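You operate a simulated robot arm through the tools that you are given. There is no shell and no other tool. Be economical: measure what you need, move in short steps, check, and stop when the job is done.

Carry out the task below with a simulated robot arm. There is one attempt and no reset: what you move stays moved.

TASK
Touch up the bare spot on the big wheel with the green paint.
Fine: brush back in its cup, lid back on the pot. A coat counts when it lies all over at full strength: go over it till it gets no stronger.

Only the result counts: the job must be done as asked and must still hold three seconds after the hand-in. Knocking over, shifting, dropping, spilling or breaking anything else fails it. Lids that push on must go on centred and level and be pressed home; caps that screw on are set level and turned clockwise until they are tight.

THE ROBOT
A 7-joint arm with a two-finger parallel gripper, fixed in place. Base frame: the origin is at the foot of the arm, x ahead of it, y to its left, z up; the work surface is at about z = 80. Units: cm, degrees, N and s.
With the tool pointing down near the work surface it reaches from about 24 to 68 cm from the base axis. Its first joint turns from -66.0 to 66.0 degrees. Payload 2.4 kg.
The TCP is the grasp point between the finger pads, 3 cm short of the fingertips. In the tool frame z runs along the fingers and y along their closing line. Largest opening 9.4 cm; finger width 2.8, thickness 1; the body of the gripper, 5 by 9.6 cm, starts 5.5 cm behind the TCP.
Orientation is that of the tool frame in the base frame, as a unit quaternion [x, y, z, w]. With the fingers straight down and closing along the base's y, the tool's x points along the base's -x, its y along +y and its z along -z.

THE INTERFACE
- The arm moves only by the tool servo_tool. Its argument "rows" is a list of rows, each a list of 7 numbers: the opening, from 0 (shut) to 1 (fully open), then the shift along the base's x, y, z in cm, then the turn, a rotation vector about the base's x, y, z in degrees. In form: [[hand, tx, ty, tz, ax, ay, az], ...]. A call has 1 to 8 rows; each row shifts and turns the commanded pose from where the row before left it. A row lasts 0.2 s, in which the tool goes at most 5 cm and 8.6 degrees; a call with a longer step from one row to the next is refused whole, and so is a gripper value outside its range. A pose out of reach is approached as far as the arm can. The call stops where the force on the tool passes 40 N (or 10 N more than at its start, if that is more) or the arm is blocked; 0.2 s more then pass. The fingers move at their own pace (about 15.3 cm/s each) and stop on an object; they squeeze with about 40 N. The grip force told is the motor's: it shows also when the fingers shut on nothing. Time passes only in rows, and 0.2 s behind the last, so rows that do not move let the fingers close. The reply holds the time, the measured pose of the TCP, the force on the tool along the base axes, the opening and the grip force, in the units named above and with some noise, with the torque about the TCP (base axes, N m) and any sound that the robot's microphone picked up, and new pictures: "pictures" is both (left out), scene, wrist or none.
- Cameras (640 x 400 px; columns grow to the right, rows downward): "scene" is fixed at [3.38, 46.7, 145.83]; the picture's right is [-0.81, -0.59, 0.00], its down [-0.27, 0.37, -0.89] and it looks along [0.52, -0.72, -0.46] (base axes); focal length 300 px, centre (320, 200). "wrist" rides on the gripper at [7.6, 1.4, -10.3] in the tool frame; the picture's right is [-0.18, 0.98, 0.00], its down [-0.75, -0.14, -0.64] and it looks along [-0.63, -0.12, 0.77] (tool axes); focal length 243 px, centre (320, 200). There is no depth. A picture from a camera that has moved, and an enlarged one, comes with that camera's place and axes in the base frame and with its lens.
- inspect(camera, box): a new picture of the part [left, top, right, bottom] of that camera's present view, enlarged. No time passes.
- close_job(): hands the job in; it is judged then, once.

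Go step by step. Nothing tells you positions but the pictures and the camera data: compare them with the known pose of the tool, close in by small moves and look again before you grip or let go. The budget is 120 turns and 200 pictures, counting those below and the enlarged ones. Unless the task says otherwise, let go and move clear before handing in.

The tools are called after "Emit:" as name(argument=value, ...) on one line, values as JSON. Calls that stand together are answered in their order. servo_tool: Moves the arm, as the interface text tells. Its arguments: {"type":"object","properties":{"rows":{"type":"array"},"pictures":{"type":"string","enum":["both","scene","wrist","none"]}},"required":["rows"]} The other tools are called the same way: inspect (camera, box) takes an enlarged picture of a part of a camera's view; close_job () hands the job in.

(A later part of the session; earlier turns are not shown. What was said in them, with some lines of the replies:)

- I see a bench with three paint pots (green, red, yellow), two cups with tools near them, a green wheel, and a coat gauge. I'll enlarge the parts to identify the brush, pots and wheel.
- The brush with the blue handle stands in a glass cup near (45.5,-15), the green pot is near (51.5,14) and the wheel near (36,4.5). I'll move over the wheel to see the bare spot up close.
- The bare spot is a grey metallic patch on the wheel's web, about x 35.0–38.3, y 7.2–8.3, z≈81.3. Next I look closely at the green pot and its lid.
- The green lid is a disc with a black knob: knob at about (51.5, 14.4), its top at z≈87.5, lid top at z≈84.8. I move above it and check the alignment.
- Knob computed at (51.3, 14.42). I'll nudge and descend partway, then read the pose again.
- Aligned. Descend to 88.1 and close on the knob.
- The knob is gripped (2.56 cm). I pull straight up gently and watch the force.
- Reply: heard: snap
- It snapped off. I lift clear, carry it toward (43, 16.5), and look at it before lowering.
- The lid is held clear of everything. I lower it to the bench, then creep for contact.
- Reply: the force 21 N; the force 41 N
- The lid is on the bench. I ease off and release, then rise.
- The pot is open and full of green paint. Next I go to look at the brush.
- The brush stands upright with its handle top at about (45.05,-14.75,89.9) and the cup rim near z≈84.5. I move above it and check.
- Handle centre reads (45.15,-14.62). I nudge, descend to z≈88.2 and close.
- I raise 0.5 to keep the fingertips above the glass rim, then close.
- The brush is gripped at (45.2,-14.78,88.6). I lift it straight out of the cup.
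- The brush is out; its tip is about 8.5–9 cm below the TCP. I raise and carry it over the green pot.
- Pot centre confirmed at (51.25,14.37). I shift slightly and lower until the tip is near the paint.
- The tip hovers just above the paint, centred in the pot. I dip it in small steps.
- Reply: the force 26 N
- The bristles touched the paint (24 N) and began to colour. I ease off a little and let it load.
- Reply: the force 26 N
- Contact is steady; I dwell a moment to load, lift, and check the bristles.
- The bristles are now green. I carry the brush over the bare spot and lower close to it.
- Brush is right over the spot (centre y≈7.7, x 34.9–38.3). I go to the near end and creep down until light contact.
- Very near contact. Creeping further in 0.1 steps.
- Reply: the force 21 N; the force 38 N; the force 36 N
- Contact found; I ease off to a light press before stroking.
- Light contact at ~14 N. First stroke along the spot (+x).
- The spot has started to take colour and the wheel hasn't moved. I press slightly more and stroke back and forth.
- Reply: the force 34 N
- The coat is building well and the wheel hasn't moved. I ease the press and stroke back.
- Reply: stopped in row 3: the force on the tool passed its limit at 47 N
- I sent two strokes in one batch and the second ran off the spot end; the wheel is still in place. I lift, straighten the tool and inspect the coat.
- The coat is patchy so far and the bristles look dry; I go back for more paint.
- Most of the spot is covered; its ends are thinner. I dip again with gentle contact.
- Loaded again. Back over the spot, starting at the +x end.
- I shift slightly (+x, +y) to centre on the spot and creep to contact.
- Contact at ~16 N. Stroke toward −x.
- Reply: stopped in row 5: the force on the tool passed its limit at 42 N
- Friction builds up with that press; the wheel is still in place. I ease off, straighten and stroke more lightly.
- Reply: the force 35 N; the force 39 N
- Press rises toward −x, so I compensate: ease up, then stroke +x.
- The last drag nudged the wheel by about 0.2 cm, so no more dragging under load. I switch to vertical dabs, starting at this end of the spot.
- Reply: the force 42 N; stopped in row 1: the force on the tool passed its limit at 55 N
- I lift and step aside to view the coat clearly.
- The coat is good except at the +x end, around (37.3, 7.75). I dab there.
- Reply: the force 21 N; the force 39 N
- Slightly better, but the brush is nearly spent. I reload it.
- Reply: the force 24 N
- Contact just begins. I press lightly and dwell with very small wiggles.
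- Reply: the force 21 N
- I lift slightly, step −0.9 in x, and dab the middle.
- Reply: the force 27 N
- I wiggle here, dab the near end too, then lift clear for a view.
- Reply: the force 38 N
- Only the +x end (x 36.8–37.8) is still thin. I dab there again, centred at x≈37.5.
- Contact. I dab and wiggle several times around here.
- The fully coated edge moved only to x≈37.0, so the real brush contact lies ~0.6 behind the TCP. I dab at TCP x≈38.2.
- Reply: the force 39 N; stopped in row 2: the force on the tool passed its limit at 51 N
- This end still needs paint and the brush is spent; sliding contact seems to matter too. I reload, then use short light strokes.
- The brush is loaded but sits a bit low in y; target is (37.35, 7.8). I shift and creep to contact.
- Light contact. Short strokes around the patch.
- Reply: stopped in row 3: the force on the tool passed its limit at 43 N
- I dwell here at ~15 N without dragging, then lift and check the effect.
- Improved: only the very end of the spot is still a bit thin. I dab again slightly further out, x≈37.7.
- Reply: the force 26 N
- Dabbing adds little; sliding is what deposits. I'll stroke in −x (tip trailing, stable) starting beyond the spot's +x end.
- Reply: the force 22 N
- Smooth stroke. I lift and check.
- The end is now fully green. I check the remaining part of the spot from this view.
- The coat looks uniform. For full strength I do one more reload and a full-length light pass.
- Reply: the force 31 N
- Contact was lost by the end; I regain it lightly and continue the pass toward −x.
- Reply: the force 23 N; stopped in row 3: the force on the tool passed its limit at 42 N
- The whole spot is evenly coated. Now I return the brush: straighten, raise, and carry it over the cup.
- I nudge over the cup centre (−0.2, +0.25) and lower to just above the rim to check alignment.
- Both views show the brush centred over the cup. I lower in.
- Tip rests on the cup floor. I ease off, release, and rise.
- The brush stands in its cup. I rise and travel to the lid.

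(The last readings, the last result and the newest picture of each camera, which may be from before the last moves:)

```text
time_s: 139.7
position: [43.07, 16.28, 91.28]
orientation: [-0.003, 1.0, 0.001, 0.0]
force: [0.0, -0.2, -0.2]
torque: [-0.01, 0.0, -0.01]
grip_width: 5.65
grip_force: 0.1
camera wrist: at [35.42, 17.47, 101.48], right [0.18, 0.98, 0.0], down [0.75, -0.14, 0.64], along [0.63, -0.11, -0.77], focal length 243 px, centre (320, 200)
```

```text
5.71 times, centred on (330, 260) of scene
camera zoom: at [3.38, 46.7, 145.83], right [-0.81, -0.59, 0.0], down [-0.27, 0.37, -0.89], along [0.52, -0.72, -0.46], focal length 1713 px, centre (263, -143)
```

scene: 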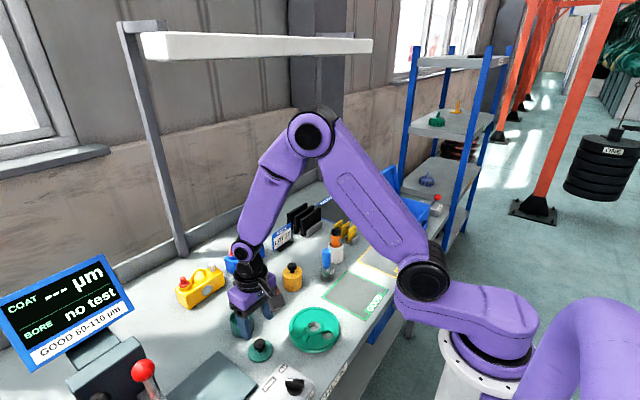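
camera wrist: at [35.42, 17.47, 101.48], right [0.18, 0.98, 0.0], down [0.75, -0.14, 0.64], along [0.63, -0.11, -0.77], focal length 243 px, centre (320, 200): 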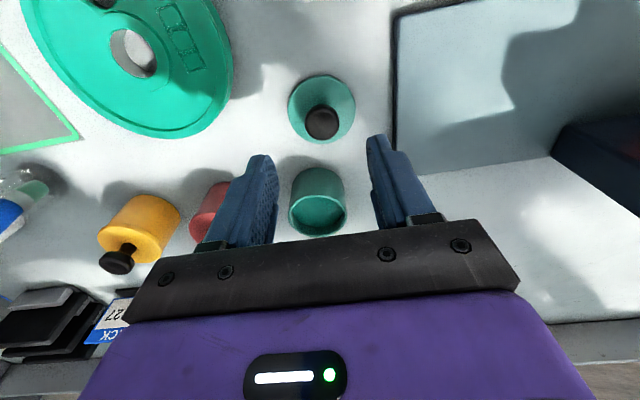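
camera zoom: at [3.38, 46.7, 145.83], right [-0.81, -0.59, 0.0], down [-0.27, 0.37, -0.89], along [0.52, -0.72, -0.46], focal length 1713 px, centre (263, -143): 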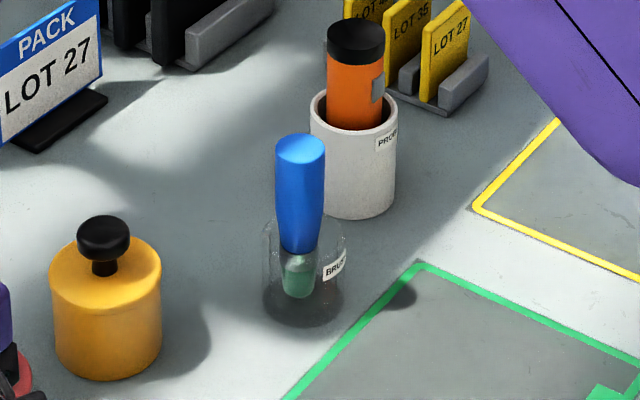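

The brush stands well. I check the painted spot once more from this distance, and the lid position.

Emit:
inspect(camera="wrist", box=[140, 0, 220, 80])

Emit:
inspect(camera="wrist", box=[260, 70, 380, 150])

Emit:
inspect(camera="scene", box=[294, 324, 322, 346])

```text
5.00 times, centred on (180, 40) of wrist
camera zoom: at [35.42, 17.47, 101.48], right [0.18, 0.98, 0.0], down [0.75, -0.14, 0.64], along [0.63, -0.11, -0.77], focal length 1213 px, centre (1020, 1000)
```

zoom: 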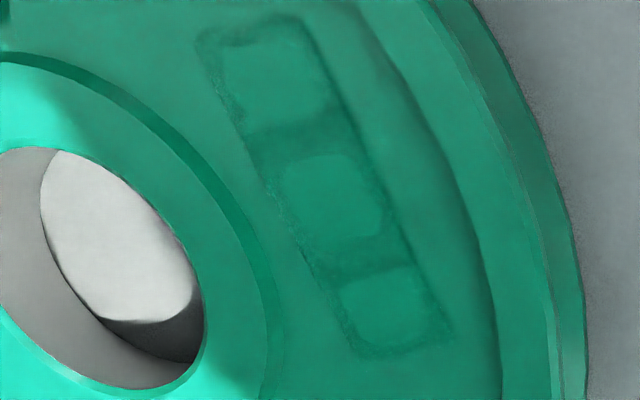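

```text
5.00 times, centred on (320, 110) of wrist
camera zoom: at [35.42, 17.47, 101.48], right [0.18, 0.98, 0.0], down [0.75, -0.14, 0.64], along [0.63, -0.11, -0.77], focal length 1213 px, centre (320, 650)
```

zoom: 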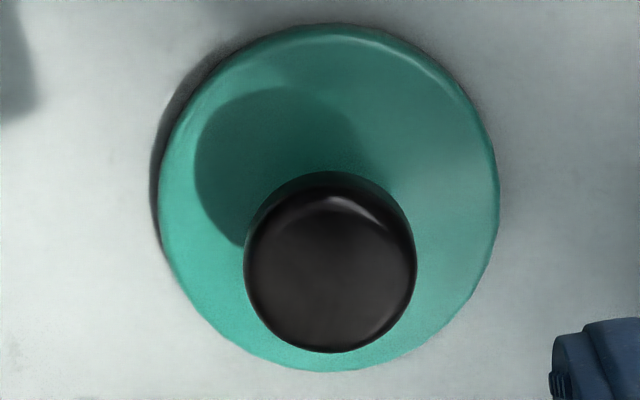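

```text
16.00 times, centred on (308, 335) of scene
camera zoom: at [3.38, 46.7, 145.83], right [-0.81, -0.59, 0.0], down [-0.27, 0.37, -0.89], along [0.52, -0.72, -0.46], focal length 4797 px, centre (512, -1960)
```

zoom: 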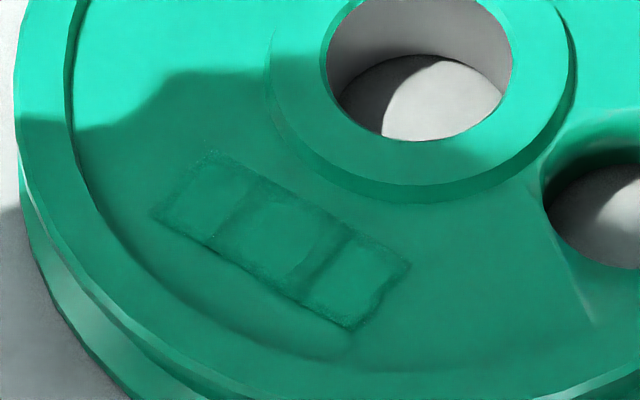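

All three segments of the coat look the same full green. The lid's knob is at (43.0,16.3), right beneath the hand; I descend to grip it.

Emit:
servo_tool(rows=[[0.6, 0, 0, -3, 0, 0, 0], [0.6, 0, 0, -3, 0, 0, 0], [0.6, 0, 0, -1.2, 0, 0, 0], [0.6, 0, 0, -0.2, 0, 0, 0], [0.6, 0, 0, 0, 0, 0, 0]], pictures="wrist")

```text
time_s: 140.9
position: [43.18, 16.64, 83.94]
orientation: [-0.002, 1.0, 0.001, -0.001]
force: [0.3, -0.6, 0.1]
torque: [0.02, 0.0, -0.02]
grip_width: 5.61
grip_force: 0.0
camera wrist: at [35.55, 17.83, 94.15], right [0.18, 0.98, 0.0], down [0.75, -0.14, 0.64], along [0.63, -0.11, -0.77], focal length 243 px, centre (320, 200)
```

wrist: 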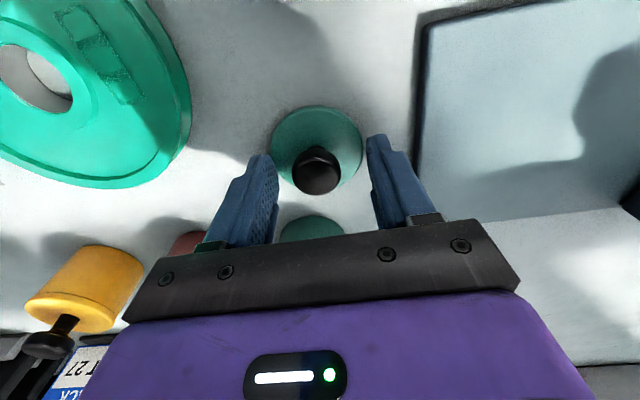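

Emit:
servo_tool(rows=[[0.6, 0, -0.12, -0.08, 0, 0, 0], [0.45, 0, 0, 0, 0, 0, 0], [0, 0, 0, 0, 0, 0, 0], [0, 0, 0, 0, 0, 0, 0], [0, 0, 0, 0, 0, 0, 0]], pictures="none")

```text
time_s: 142.1
position: [43.2, 16.23, 83.99]
orientation: [-0.003, 1.0, 0.002, 0.0]
force: [0.0, 0.7, -0.2]
torque: [-0.02, -0.01, 0.0]
grip_width: 2.56
grip_force: 40.2
```

Gripped. I lift, carry it over the pot and check alignment.

Emit:
servo_tool(rows=[[0, 0, 0, 1, 0, 0, 0], [0, 0, 0, 3.5, 0, 0, 0], [0, 0, 0, 3.5, 0, 0, 0], [0, 2.75, -0.65, 0, 0, 0, 0], [0, 2.75, -0.65, 0, 0, 0, 0], [0, 2.7, -0.62, 0, 0, 0, 0], [0, 0, 0, 0, 0, 0, 0]], pictures="wrist")

Emit:
inspect(camera="scene", box=[205, 270, 285, 345])

Emit:
inspect(camera="wrist", box=[260, 50, 380, 150])

```text
time_s: 143.7
position: [51.19, 14.24, 92.09]
orientation: [-0.003, 1.0, 0.002, 0.0]
force: [0.8, -0.9, -0.8]
torque: [0.0, -0.03, 0.0]
grip_width: 2.55
grip_force: 40.6
camera wrist: at [43.7, 15.56, 102.23], right [0.18, 0.98, 0.0], down [0.75, -0.14, 0.64], along [0.63, -0.11, -0.77], focal length 243 px, centre (320, 200)
```

wrist: 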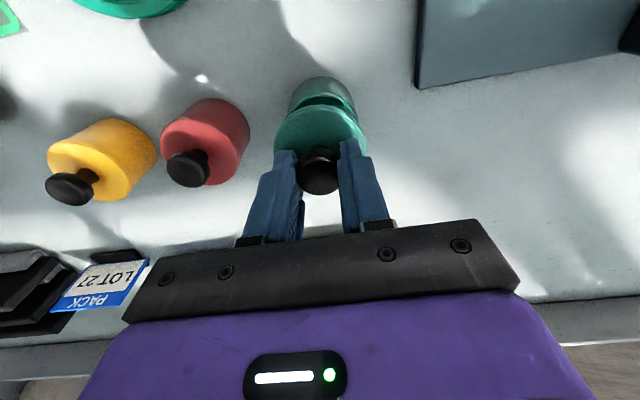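

```text
5.33 times, centred on (245, 308) of scene
camera zoom: at [3.38, 46.69, 145.83], right [-0.81, -0.59, 0.0], down [-0.27, 0.37, -0.89], along [0.52, -0.72, -0.46], focal length 1599 px, centre (720, -373)
```

zoom: 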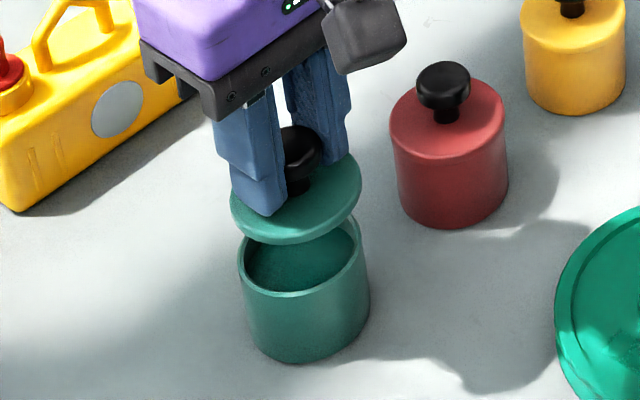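

```text
4.00 times, centred on (320, 100) of wrist
camera zoom: at [43.7, 15.56, 102.23], right [0.18, 0.98, 0.0], down [0.75, -0.14, 0.64], along [0.63, -0.11, -0.77], focal length 970 px, centre (320, 600)
```

zoom: 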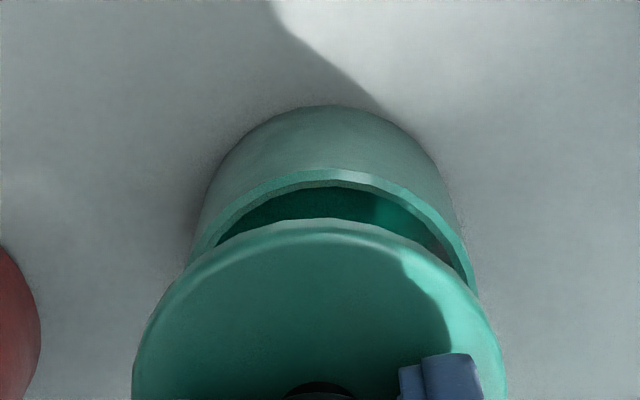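

The lid needs about +0.17 in y. I adjust and lower close to the rim for a finer check.

Emit:
servo_tool(rows=[[0, 0, 0.17, -1.2, 0, 0, 0], [0, 0, 0, -1.2, 0, 0, 0], [0, 0, 0, 0, 0, 0, 0]], pictures="none")

Emit:
inspect(camera="scene", box=[215, 285, 275, 345])

Emit:
inspect(camera="wrist", box=[260, 60, 380, 160])

```text
time_s: 144.5
position: [51.39, 14.51, 89.43]
orientation: [-0.003, 1.0, 0.0, 0.0]
force: [0.2, -0.1, -0.2]
torque: [-0.01, 0.02, -0.01]
grip_width: 2.53
grip_force: 39.9
```

```text
6.67 times, centred on (245, 315) of scene
camera zoom: at [3.38, 46.7, 145.83], right [-0.81, -0.59, 0.0], down [-0.27, 0.37, -0.89], along [0.52, -0.72, -0.46], focal length 1999 px, centre (820, -567)
```

zoom: 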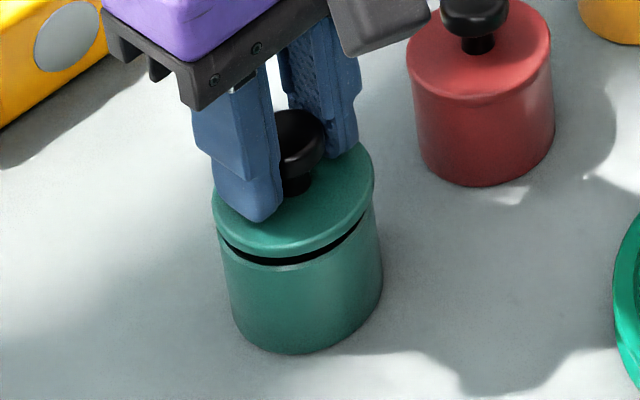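

```text
4.00 times, centred on (320, 110) of wrist
camera zoom: at [43.78, 15.7, 99.66], right [0.18, 0.98, 0.0], down [0.75, -0.14, 0.64], along [0.63, -0.11, -0.77], focal length 970 px, centre (320, 560)
```

zoom: 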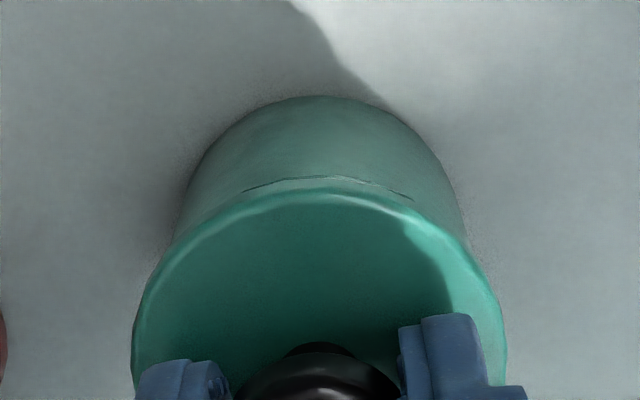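

Aligned within about a millimetre. I lower onto the rim in small steps.

Emit:
servo_tool(rows=[[0, 0, 0.05, -0.4, 0, 0, 0], [0, 0, 0, -0.2, 0, 0, 0]], pictures="none")

Emit:
servo_tool(rows=[[0, 0, 0, -0.1, 0, 0, 0]], pictures="none")

Emit:
servo_tool(rows=[[0, 0, 0, -0.1, 0, 0, 0]], pictures="none")

```text
time_s: 145.1
position: [51.37, 14.5, 88.89]
orientation: [-0.003, 1.0, 0.001, 0.0]
force: [0.1, -0.1, 0.0]
torque: [0.0, -0.03, -0.02]
grip_width: 2.55
grip_force: 39.9
```

```text
time_s: 145.5
position: [51.4, 14.67, 88.78]
orientation: [-0.002, 1.0, 0.0, 0.0]
force: [-0.2, -0.2, -0.8]
torque: [0.01, -0.02, 0.03]
grip_width: 2.55
grip_force: 39.2
```

```text
time_s: 145.9
position: [51.41, 14.53, 88.74]
orientation: [-0.003, 1.0, 0.0, 0.0]
force: [0.0, 0.5, -0.1]
torque: [-0.02, 0.02, -0.03]
grip_width: 2.55
grip_force: 39.5
5 turns are left
```

Only a few turns remain, so I press the lid home now in one go.

Emit:
servo_tool(rows=[[0, 0, -0.05, -0.08, 0, 0, 0], [0, 0, 0, -0.08, 0, 0, 0], [0, 0, 0, -0.08, 0, 0, 0], [0, 0, 0, -0.08, 0, 0, 0], [0, 0, 0, -0.08, 0, 0, 0], [0, 0, 0, -0.08, 0, 0, 0], [0, 0, 0, -0.08, 0, 0, 0]], pictures="scene")

```text
time_s: 147.1
position: [51.62, 14.59, 88.59]
orientation: [-0.002, 1.0, 0.002, 0.001]
force: [0.8, -2.9, 5.7]
torque: [0.0, 0.02, 0.0]
grip_width: 2.57
grip_force: 40.0
stopped in row 6: the force on the tool passed its limit at 43 N (the readings are from after the stop); the commanded pose is now the measured one
4 turns are left
```

scene: 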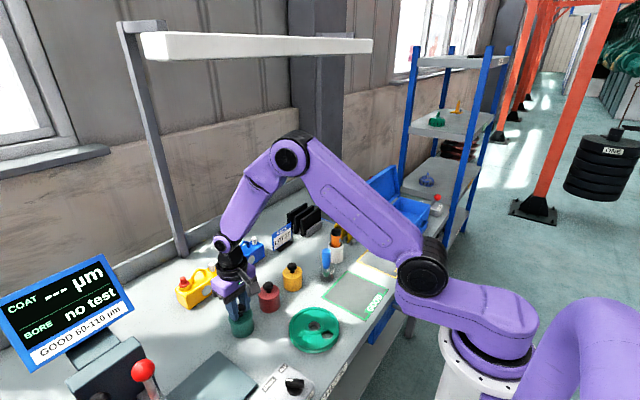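

I press again in fine steps and look at the seam.

Emit:
servo_tool(rows=[[0, -0.1, -0.1, -0.03, 0, 0, 0], [0, 0, 0, -0.04, 0, 0, 0], [0, 0, 0, -0.04, 0, 0, 0], [0, 0, 0, -0.04, 0, 0, 0], [0, 0, 0, -0.04, 0, 0, 0], [0, 0, 0, -0.04, 0, 0, 0], [0, 0, 0, -0.04, 0, 0, 0], [0, 0, 0, -0.04, 0, 0, 0]], pictures="none")

Emit:
servo_tool(rows=[[0, 0, 0, -0.04, 0, 0, 0], [0, 0, 0, -0.04, 0, 0, 0], [0, 0, 0, -0.04, 0, 0, 0], [0, 0, 0, -0.04, 0, 0, 0], [0, 0, 0, -0.04, 0, 0, 0], [0, 0, 0, -0.04, 0, 0, 0]], pictures="none")

Emit:
inspect(camera="scene", box=[220, 290, 270, 340])

Emit:
inspect(camera="wrist", box=[270, 70, 370, 160])

```text
time_s: 148.8
position: [51.49, 14.5, 88.47]
orientation: [-0.001, 1.0, 0.001, 0.002]
force: [-2.3, -0.8, 6.2]
torque: [0.05, 0.18, 0.03]
grip_width: 2.56
grip_force: 40.2
stopped in row 8: the force on the tool passed its limit at 41 N (the readings are from after the stop); the commanded pose is now the measured one
```

```text
time_s: 149.8
position: [51.66, 14.63, 88.43]
orientation: [-0.003, 1.0, 0.001, 0.005]
force: [-0.7, -0.4, 6.1]
torque: [0.01, 0.07, 0.02]
grip_width: 2.52
grip_force: 39.2
stopped in row 4: the force on the tool passed its limit at 43 N (the readings are from after the stop); the commanded pose is now the measured one
```

```text
8.00 times, centred on (245, 315) of scene
camera zoom: at [3.37, 46.69, 145.84], right [-0.81, -0.59, 0.0], down [-0.27, 0.37, -0.89], along [0.52, -0.72, -0.46], focal length 2398 px, centre (920, -720)
```

zoom: 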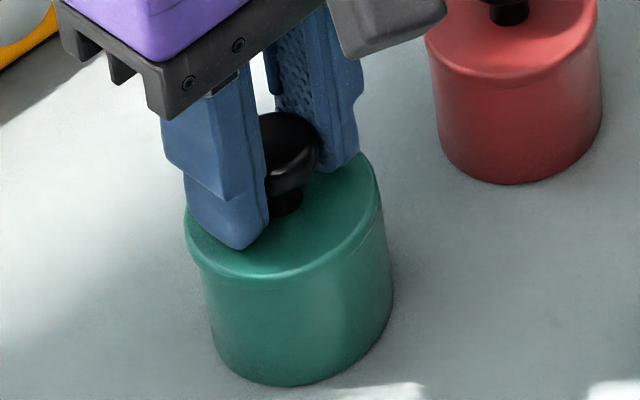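

```text
4.44 times, centred on (320, 115) of wrist
camera zoom: at [43.97, 15.85, 98.59], right [0.18, 0.98, 0.01], down [0.75, -0.14, 0.65], along [0.64, -0.11, -0.76], focal length 1078 px, centre (320, 578)
3 turns are left
```

zoom: 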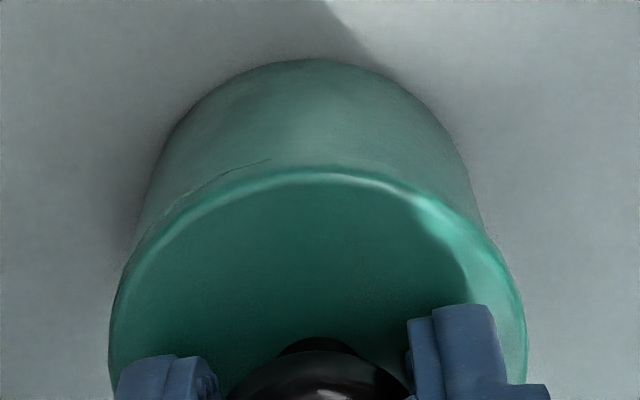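

The lid is nearly seated but drifted about 2 mm off centre. I re-centre, straighten and press again, more firmly.

Emit:
servo_tool(rows=[[0, 0, 0, 0.1, 0, 0, 0], [0, -0.2, -0.16, 0, 0, 0.5, 0], [0, 0, 0, 0, 0, 0, 0], [0, 0, 0, -0.1, 0, 0, 0], [0, 0, 0, -0.06, 0, 0, 0], [0, 0, 0, -0.06, 0, 0, 0], [0, 0, 0, -0.06, 0, 0, 0], [0, 0, 0, -0.06, 0, 0, 0]], pictures="none")

Emit:
servo_tool(rows=[[0, 0, 0, -0.15, 0, 0, 0], [0, 0, 0, -0.15, 0, 0, 0], [0, 0, 0, -0.15, 0, 0, 0]], pictures="none")

Emit:
servo_tool(rows=[[0, 0, 0, -0.3, 0, 0, 0], [0, 0, 0, -0.3, 0, 0, 0]], pictures="none")

Emit:
inspect(camera="scene", box=[220, 290, 270, 340])

Emit:
inspect(camera="wrist", box=[270, 70, 370, 160])

```text
time_s: 151.3
position: [51.47, 14.39, 88.36]
orientation: [-0.003, 1.0, 0.002, -0.001]
force: [-1.7, -0.4, 5.9]
torque: [0.01, -0.09, -0.02]
grip_width: 2.54
grip_force: 39.5
stopped in row 7: the force on the tool passed its limit at 43 N (the readings are from after the stop); the commanded pose is now the measured one
```

```text
time_s: 151.8
position: [51.48, 14.46, 88.49]
orientation: [-0.003, 1.0, 0.003, 0.001]
force: [-1.7, -1.0, 6.8]
torque: [-0.03, 0.01, 0.02]
grip_width: 2.55
grip_force: 39.5
stopped in row 2: the force on the tool passed its limit at 46 N (the readings are from after the stop); the commanded pose is now the measured one
```

```text
time_s: 152.3
position: [51.6, 14.5, 88.42]
orientation: [-0.002, 1.0, 0.003, 0.003]
force: [-1.7, -1.0, 7.5]
torque: [0.01, 0.15, 0.01]
grip_width: 2.53
grip_force: 39.8
stopped in row 2: the force on the tool passed its limit at 47 N (the readings are from after the stop); the commanded pose is now the measured one
```

```text
8.00 times, centred on (245, 315) of scene
camera zoom: at [3.36, 46.69, 145.84], right [-0.81, -0.59, 0.0], down [-0.27, 0.37, -0.89], along [0.52, -0.72, -0.46], focal length 2398 px, centre (920, -720)
```

zoom: 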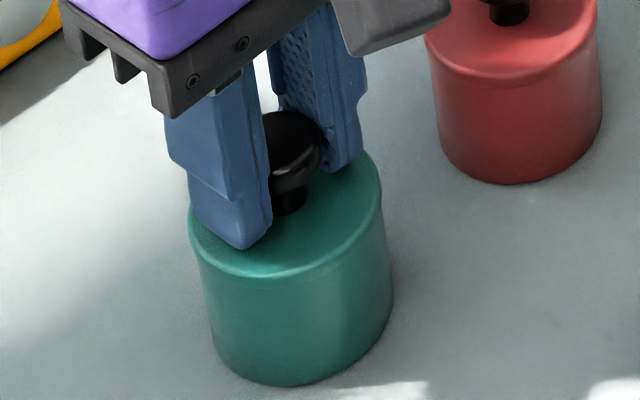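

```text
4.44 times, centred on (320, 115) of wrist
camera zoom: at [43.96, 15.73, 98.59], right [0.18, 0.98, 0.01], down [0.75, -0.14, 0.64], along [0.64, -0.11, -0.76], focal length 1078 px, centre (320, 578)
2 turns are left
```

zoom: 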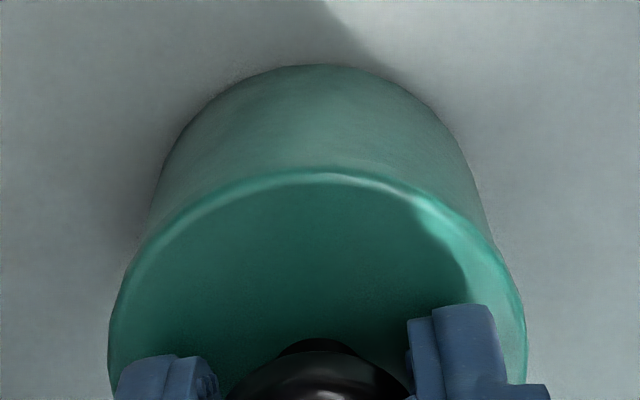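

The seam is closed and the lid is centred. I release, press once more on the knob with closed fingers, then rise clear and look.

Emit:
servo_tool(rows=[[0, 0, 0, 0.05, 0, 0, 0], [0.6, 0, 0, 0, 0, 0, 0], [0.6, 0, 0, 0, 0, 0, 0], [0.6, 0, 0, 1.5, 0, 0, 0], [0.6, 0, 0, 2.5, 0, 0, 0], [0, -0.15, -0.1, 0, 0, 0.2, 0], [0, 0, 0, 0, 0, 0, 0], [0, 0, 0, 0, 0, 0, 0]], pictures="none")

Emit:
servo_tool(rows=[[0, 0, 0, -1.0, 0, 0, 0], [0, 0, 0, -0.3, 0, 0, 0], [0, 0, 0, -0.15, 0, 0, 0], [0, 0, 0, -0.15, 0, 0, 0], [0, 0, 0, -0.15, 0, 0, 0], [0, 0, 0, -0.15, 0, 0, 0], [0, 0, 0, -0.15, 0, 0, 0], [0, 0, 0, -0.15, 0, 0, 0]], pictures="none")

Emit:
servo_tool(rows=[[0, 0, 0, -0.12, 0, 0, 0], [0, 0, 0, -0.12, 0, 0, 0], [0, 0, 0, -0.12, 0, 0, 0]], pictures="none")

Emit:
servo_tool(rows=[[0, 0, 0, 1, 0, 0, 0], [0, 0, 0, 4, 0, 0, 0], [0, -3, 0, 3, 0, 0, 0], [0, 0, 0, 0, 0, 0, 0]], pictures="scene")

Emit:
inspect(camera="scene", box=[215, 275, 285, 345])

```text
time_s: 154.1
position: [51.47, 14.15, 92.31]
orientation: [-0.003, 1.0, 0.003, 0.0]
force: [0.1, 0.0, 0.4]
torque: [0.03, 0.02, -0.01]
grip_width: 0.0
grip_force: 33.2
heard: snap
```

```text
time_s: 155.5
position: [51.45, 14.48, 90.71]
orientation: [-0.003, 1.0, 0.004, 0.001]
force: [-5.5, -0.9, 12.1]
torque: [-0.05, 0.19, 0.0]
grip_width: 0.0
grip_force: 33.2
stopped in row 7: the force on the tool passed its limit at 44 N (the readings are from after the stop); the commanded pose is now the measured one
```

```text
time_s: 156.1
position: [51.32, 14.39, 90.74]
orientation: [-0.003, 1.0, 0.003, 0.001]
force: [-5.6, -2.4, 14.0]
torque: [-0.04, 0.23, 0.0]
grip_width: 0.01
grip_force: 33.0
stopped in row 2: the force on the tool passed its limit at 45 N (the readings are from after the stop); the commanded pose is now the measured one
```

```text
time_s: 157.1
position: [48.52, 14.48, 98.68]
orientation: [-0.002, 1.0, 0.004, 0.002]
force: [0.3, 0.1, 0.0]
torque: [0.0, 0.01, 0.03]
grip_width: 0.01
grip_force: 33.0
```

scene: 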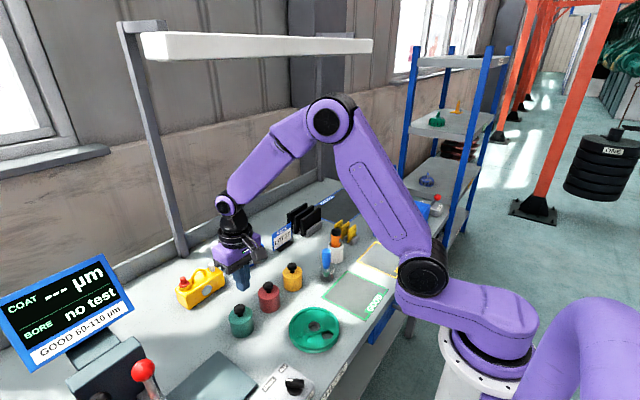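

```text
5.71 times, centred on (250, 310) of scene
camera zoom: at [3.38, 46.69, 145.83], right [-0.81, -0.59, 0.0], down [-0.27, 0.37, -0.89], along [0.52, -0.72, -0.46], focal length 1713 px, centre (720, -429)
1 turns are left
```

zoom: 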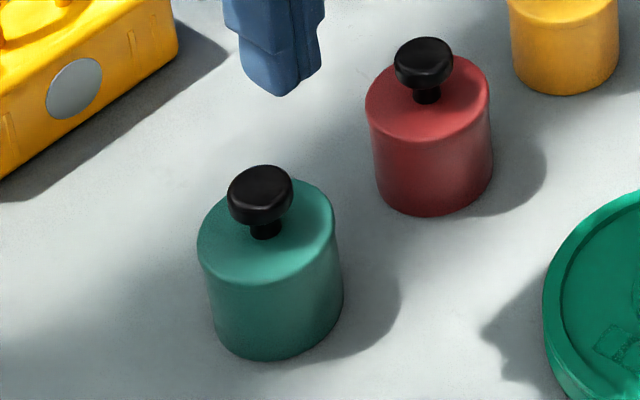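

The bare spot looks evenly green, though I judged full strength by eye only. The brush is back in its cup, and a snap was heard as I let go of the lid, which now sits centred and level. While stroking I nudged the wheel about 2 mm. I'm handing in now.

Emit:
close_job()

```text
The job is handed in.
```

I handed in the job with the bare spot on the big wheel painted green, the brush back in its cup and the lid pressed home on the pot. I don't know the verdict.

- **Coat:** All along the spot the colour matches the wheel around it. I judged full strength by eye only, after four reloads and a last light pass.
- **Wheel:** One stroke dragged it about 2 mm early on, and I did not move it back.
- **Lid:** A snap was heard as I let go of it. I then pressed the knob twice more with closed fingers. It sits centred and level with no gap showing.
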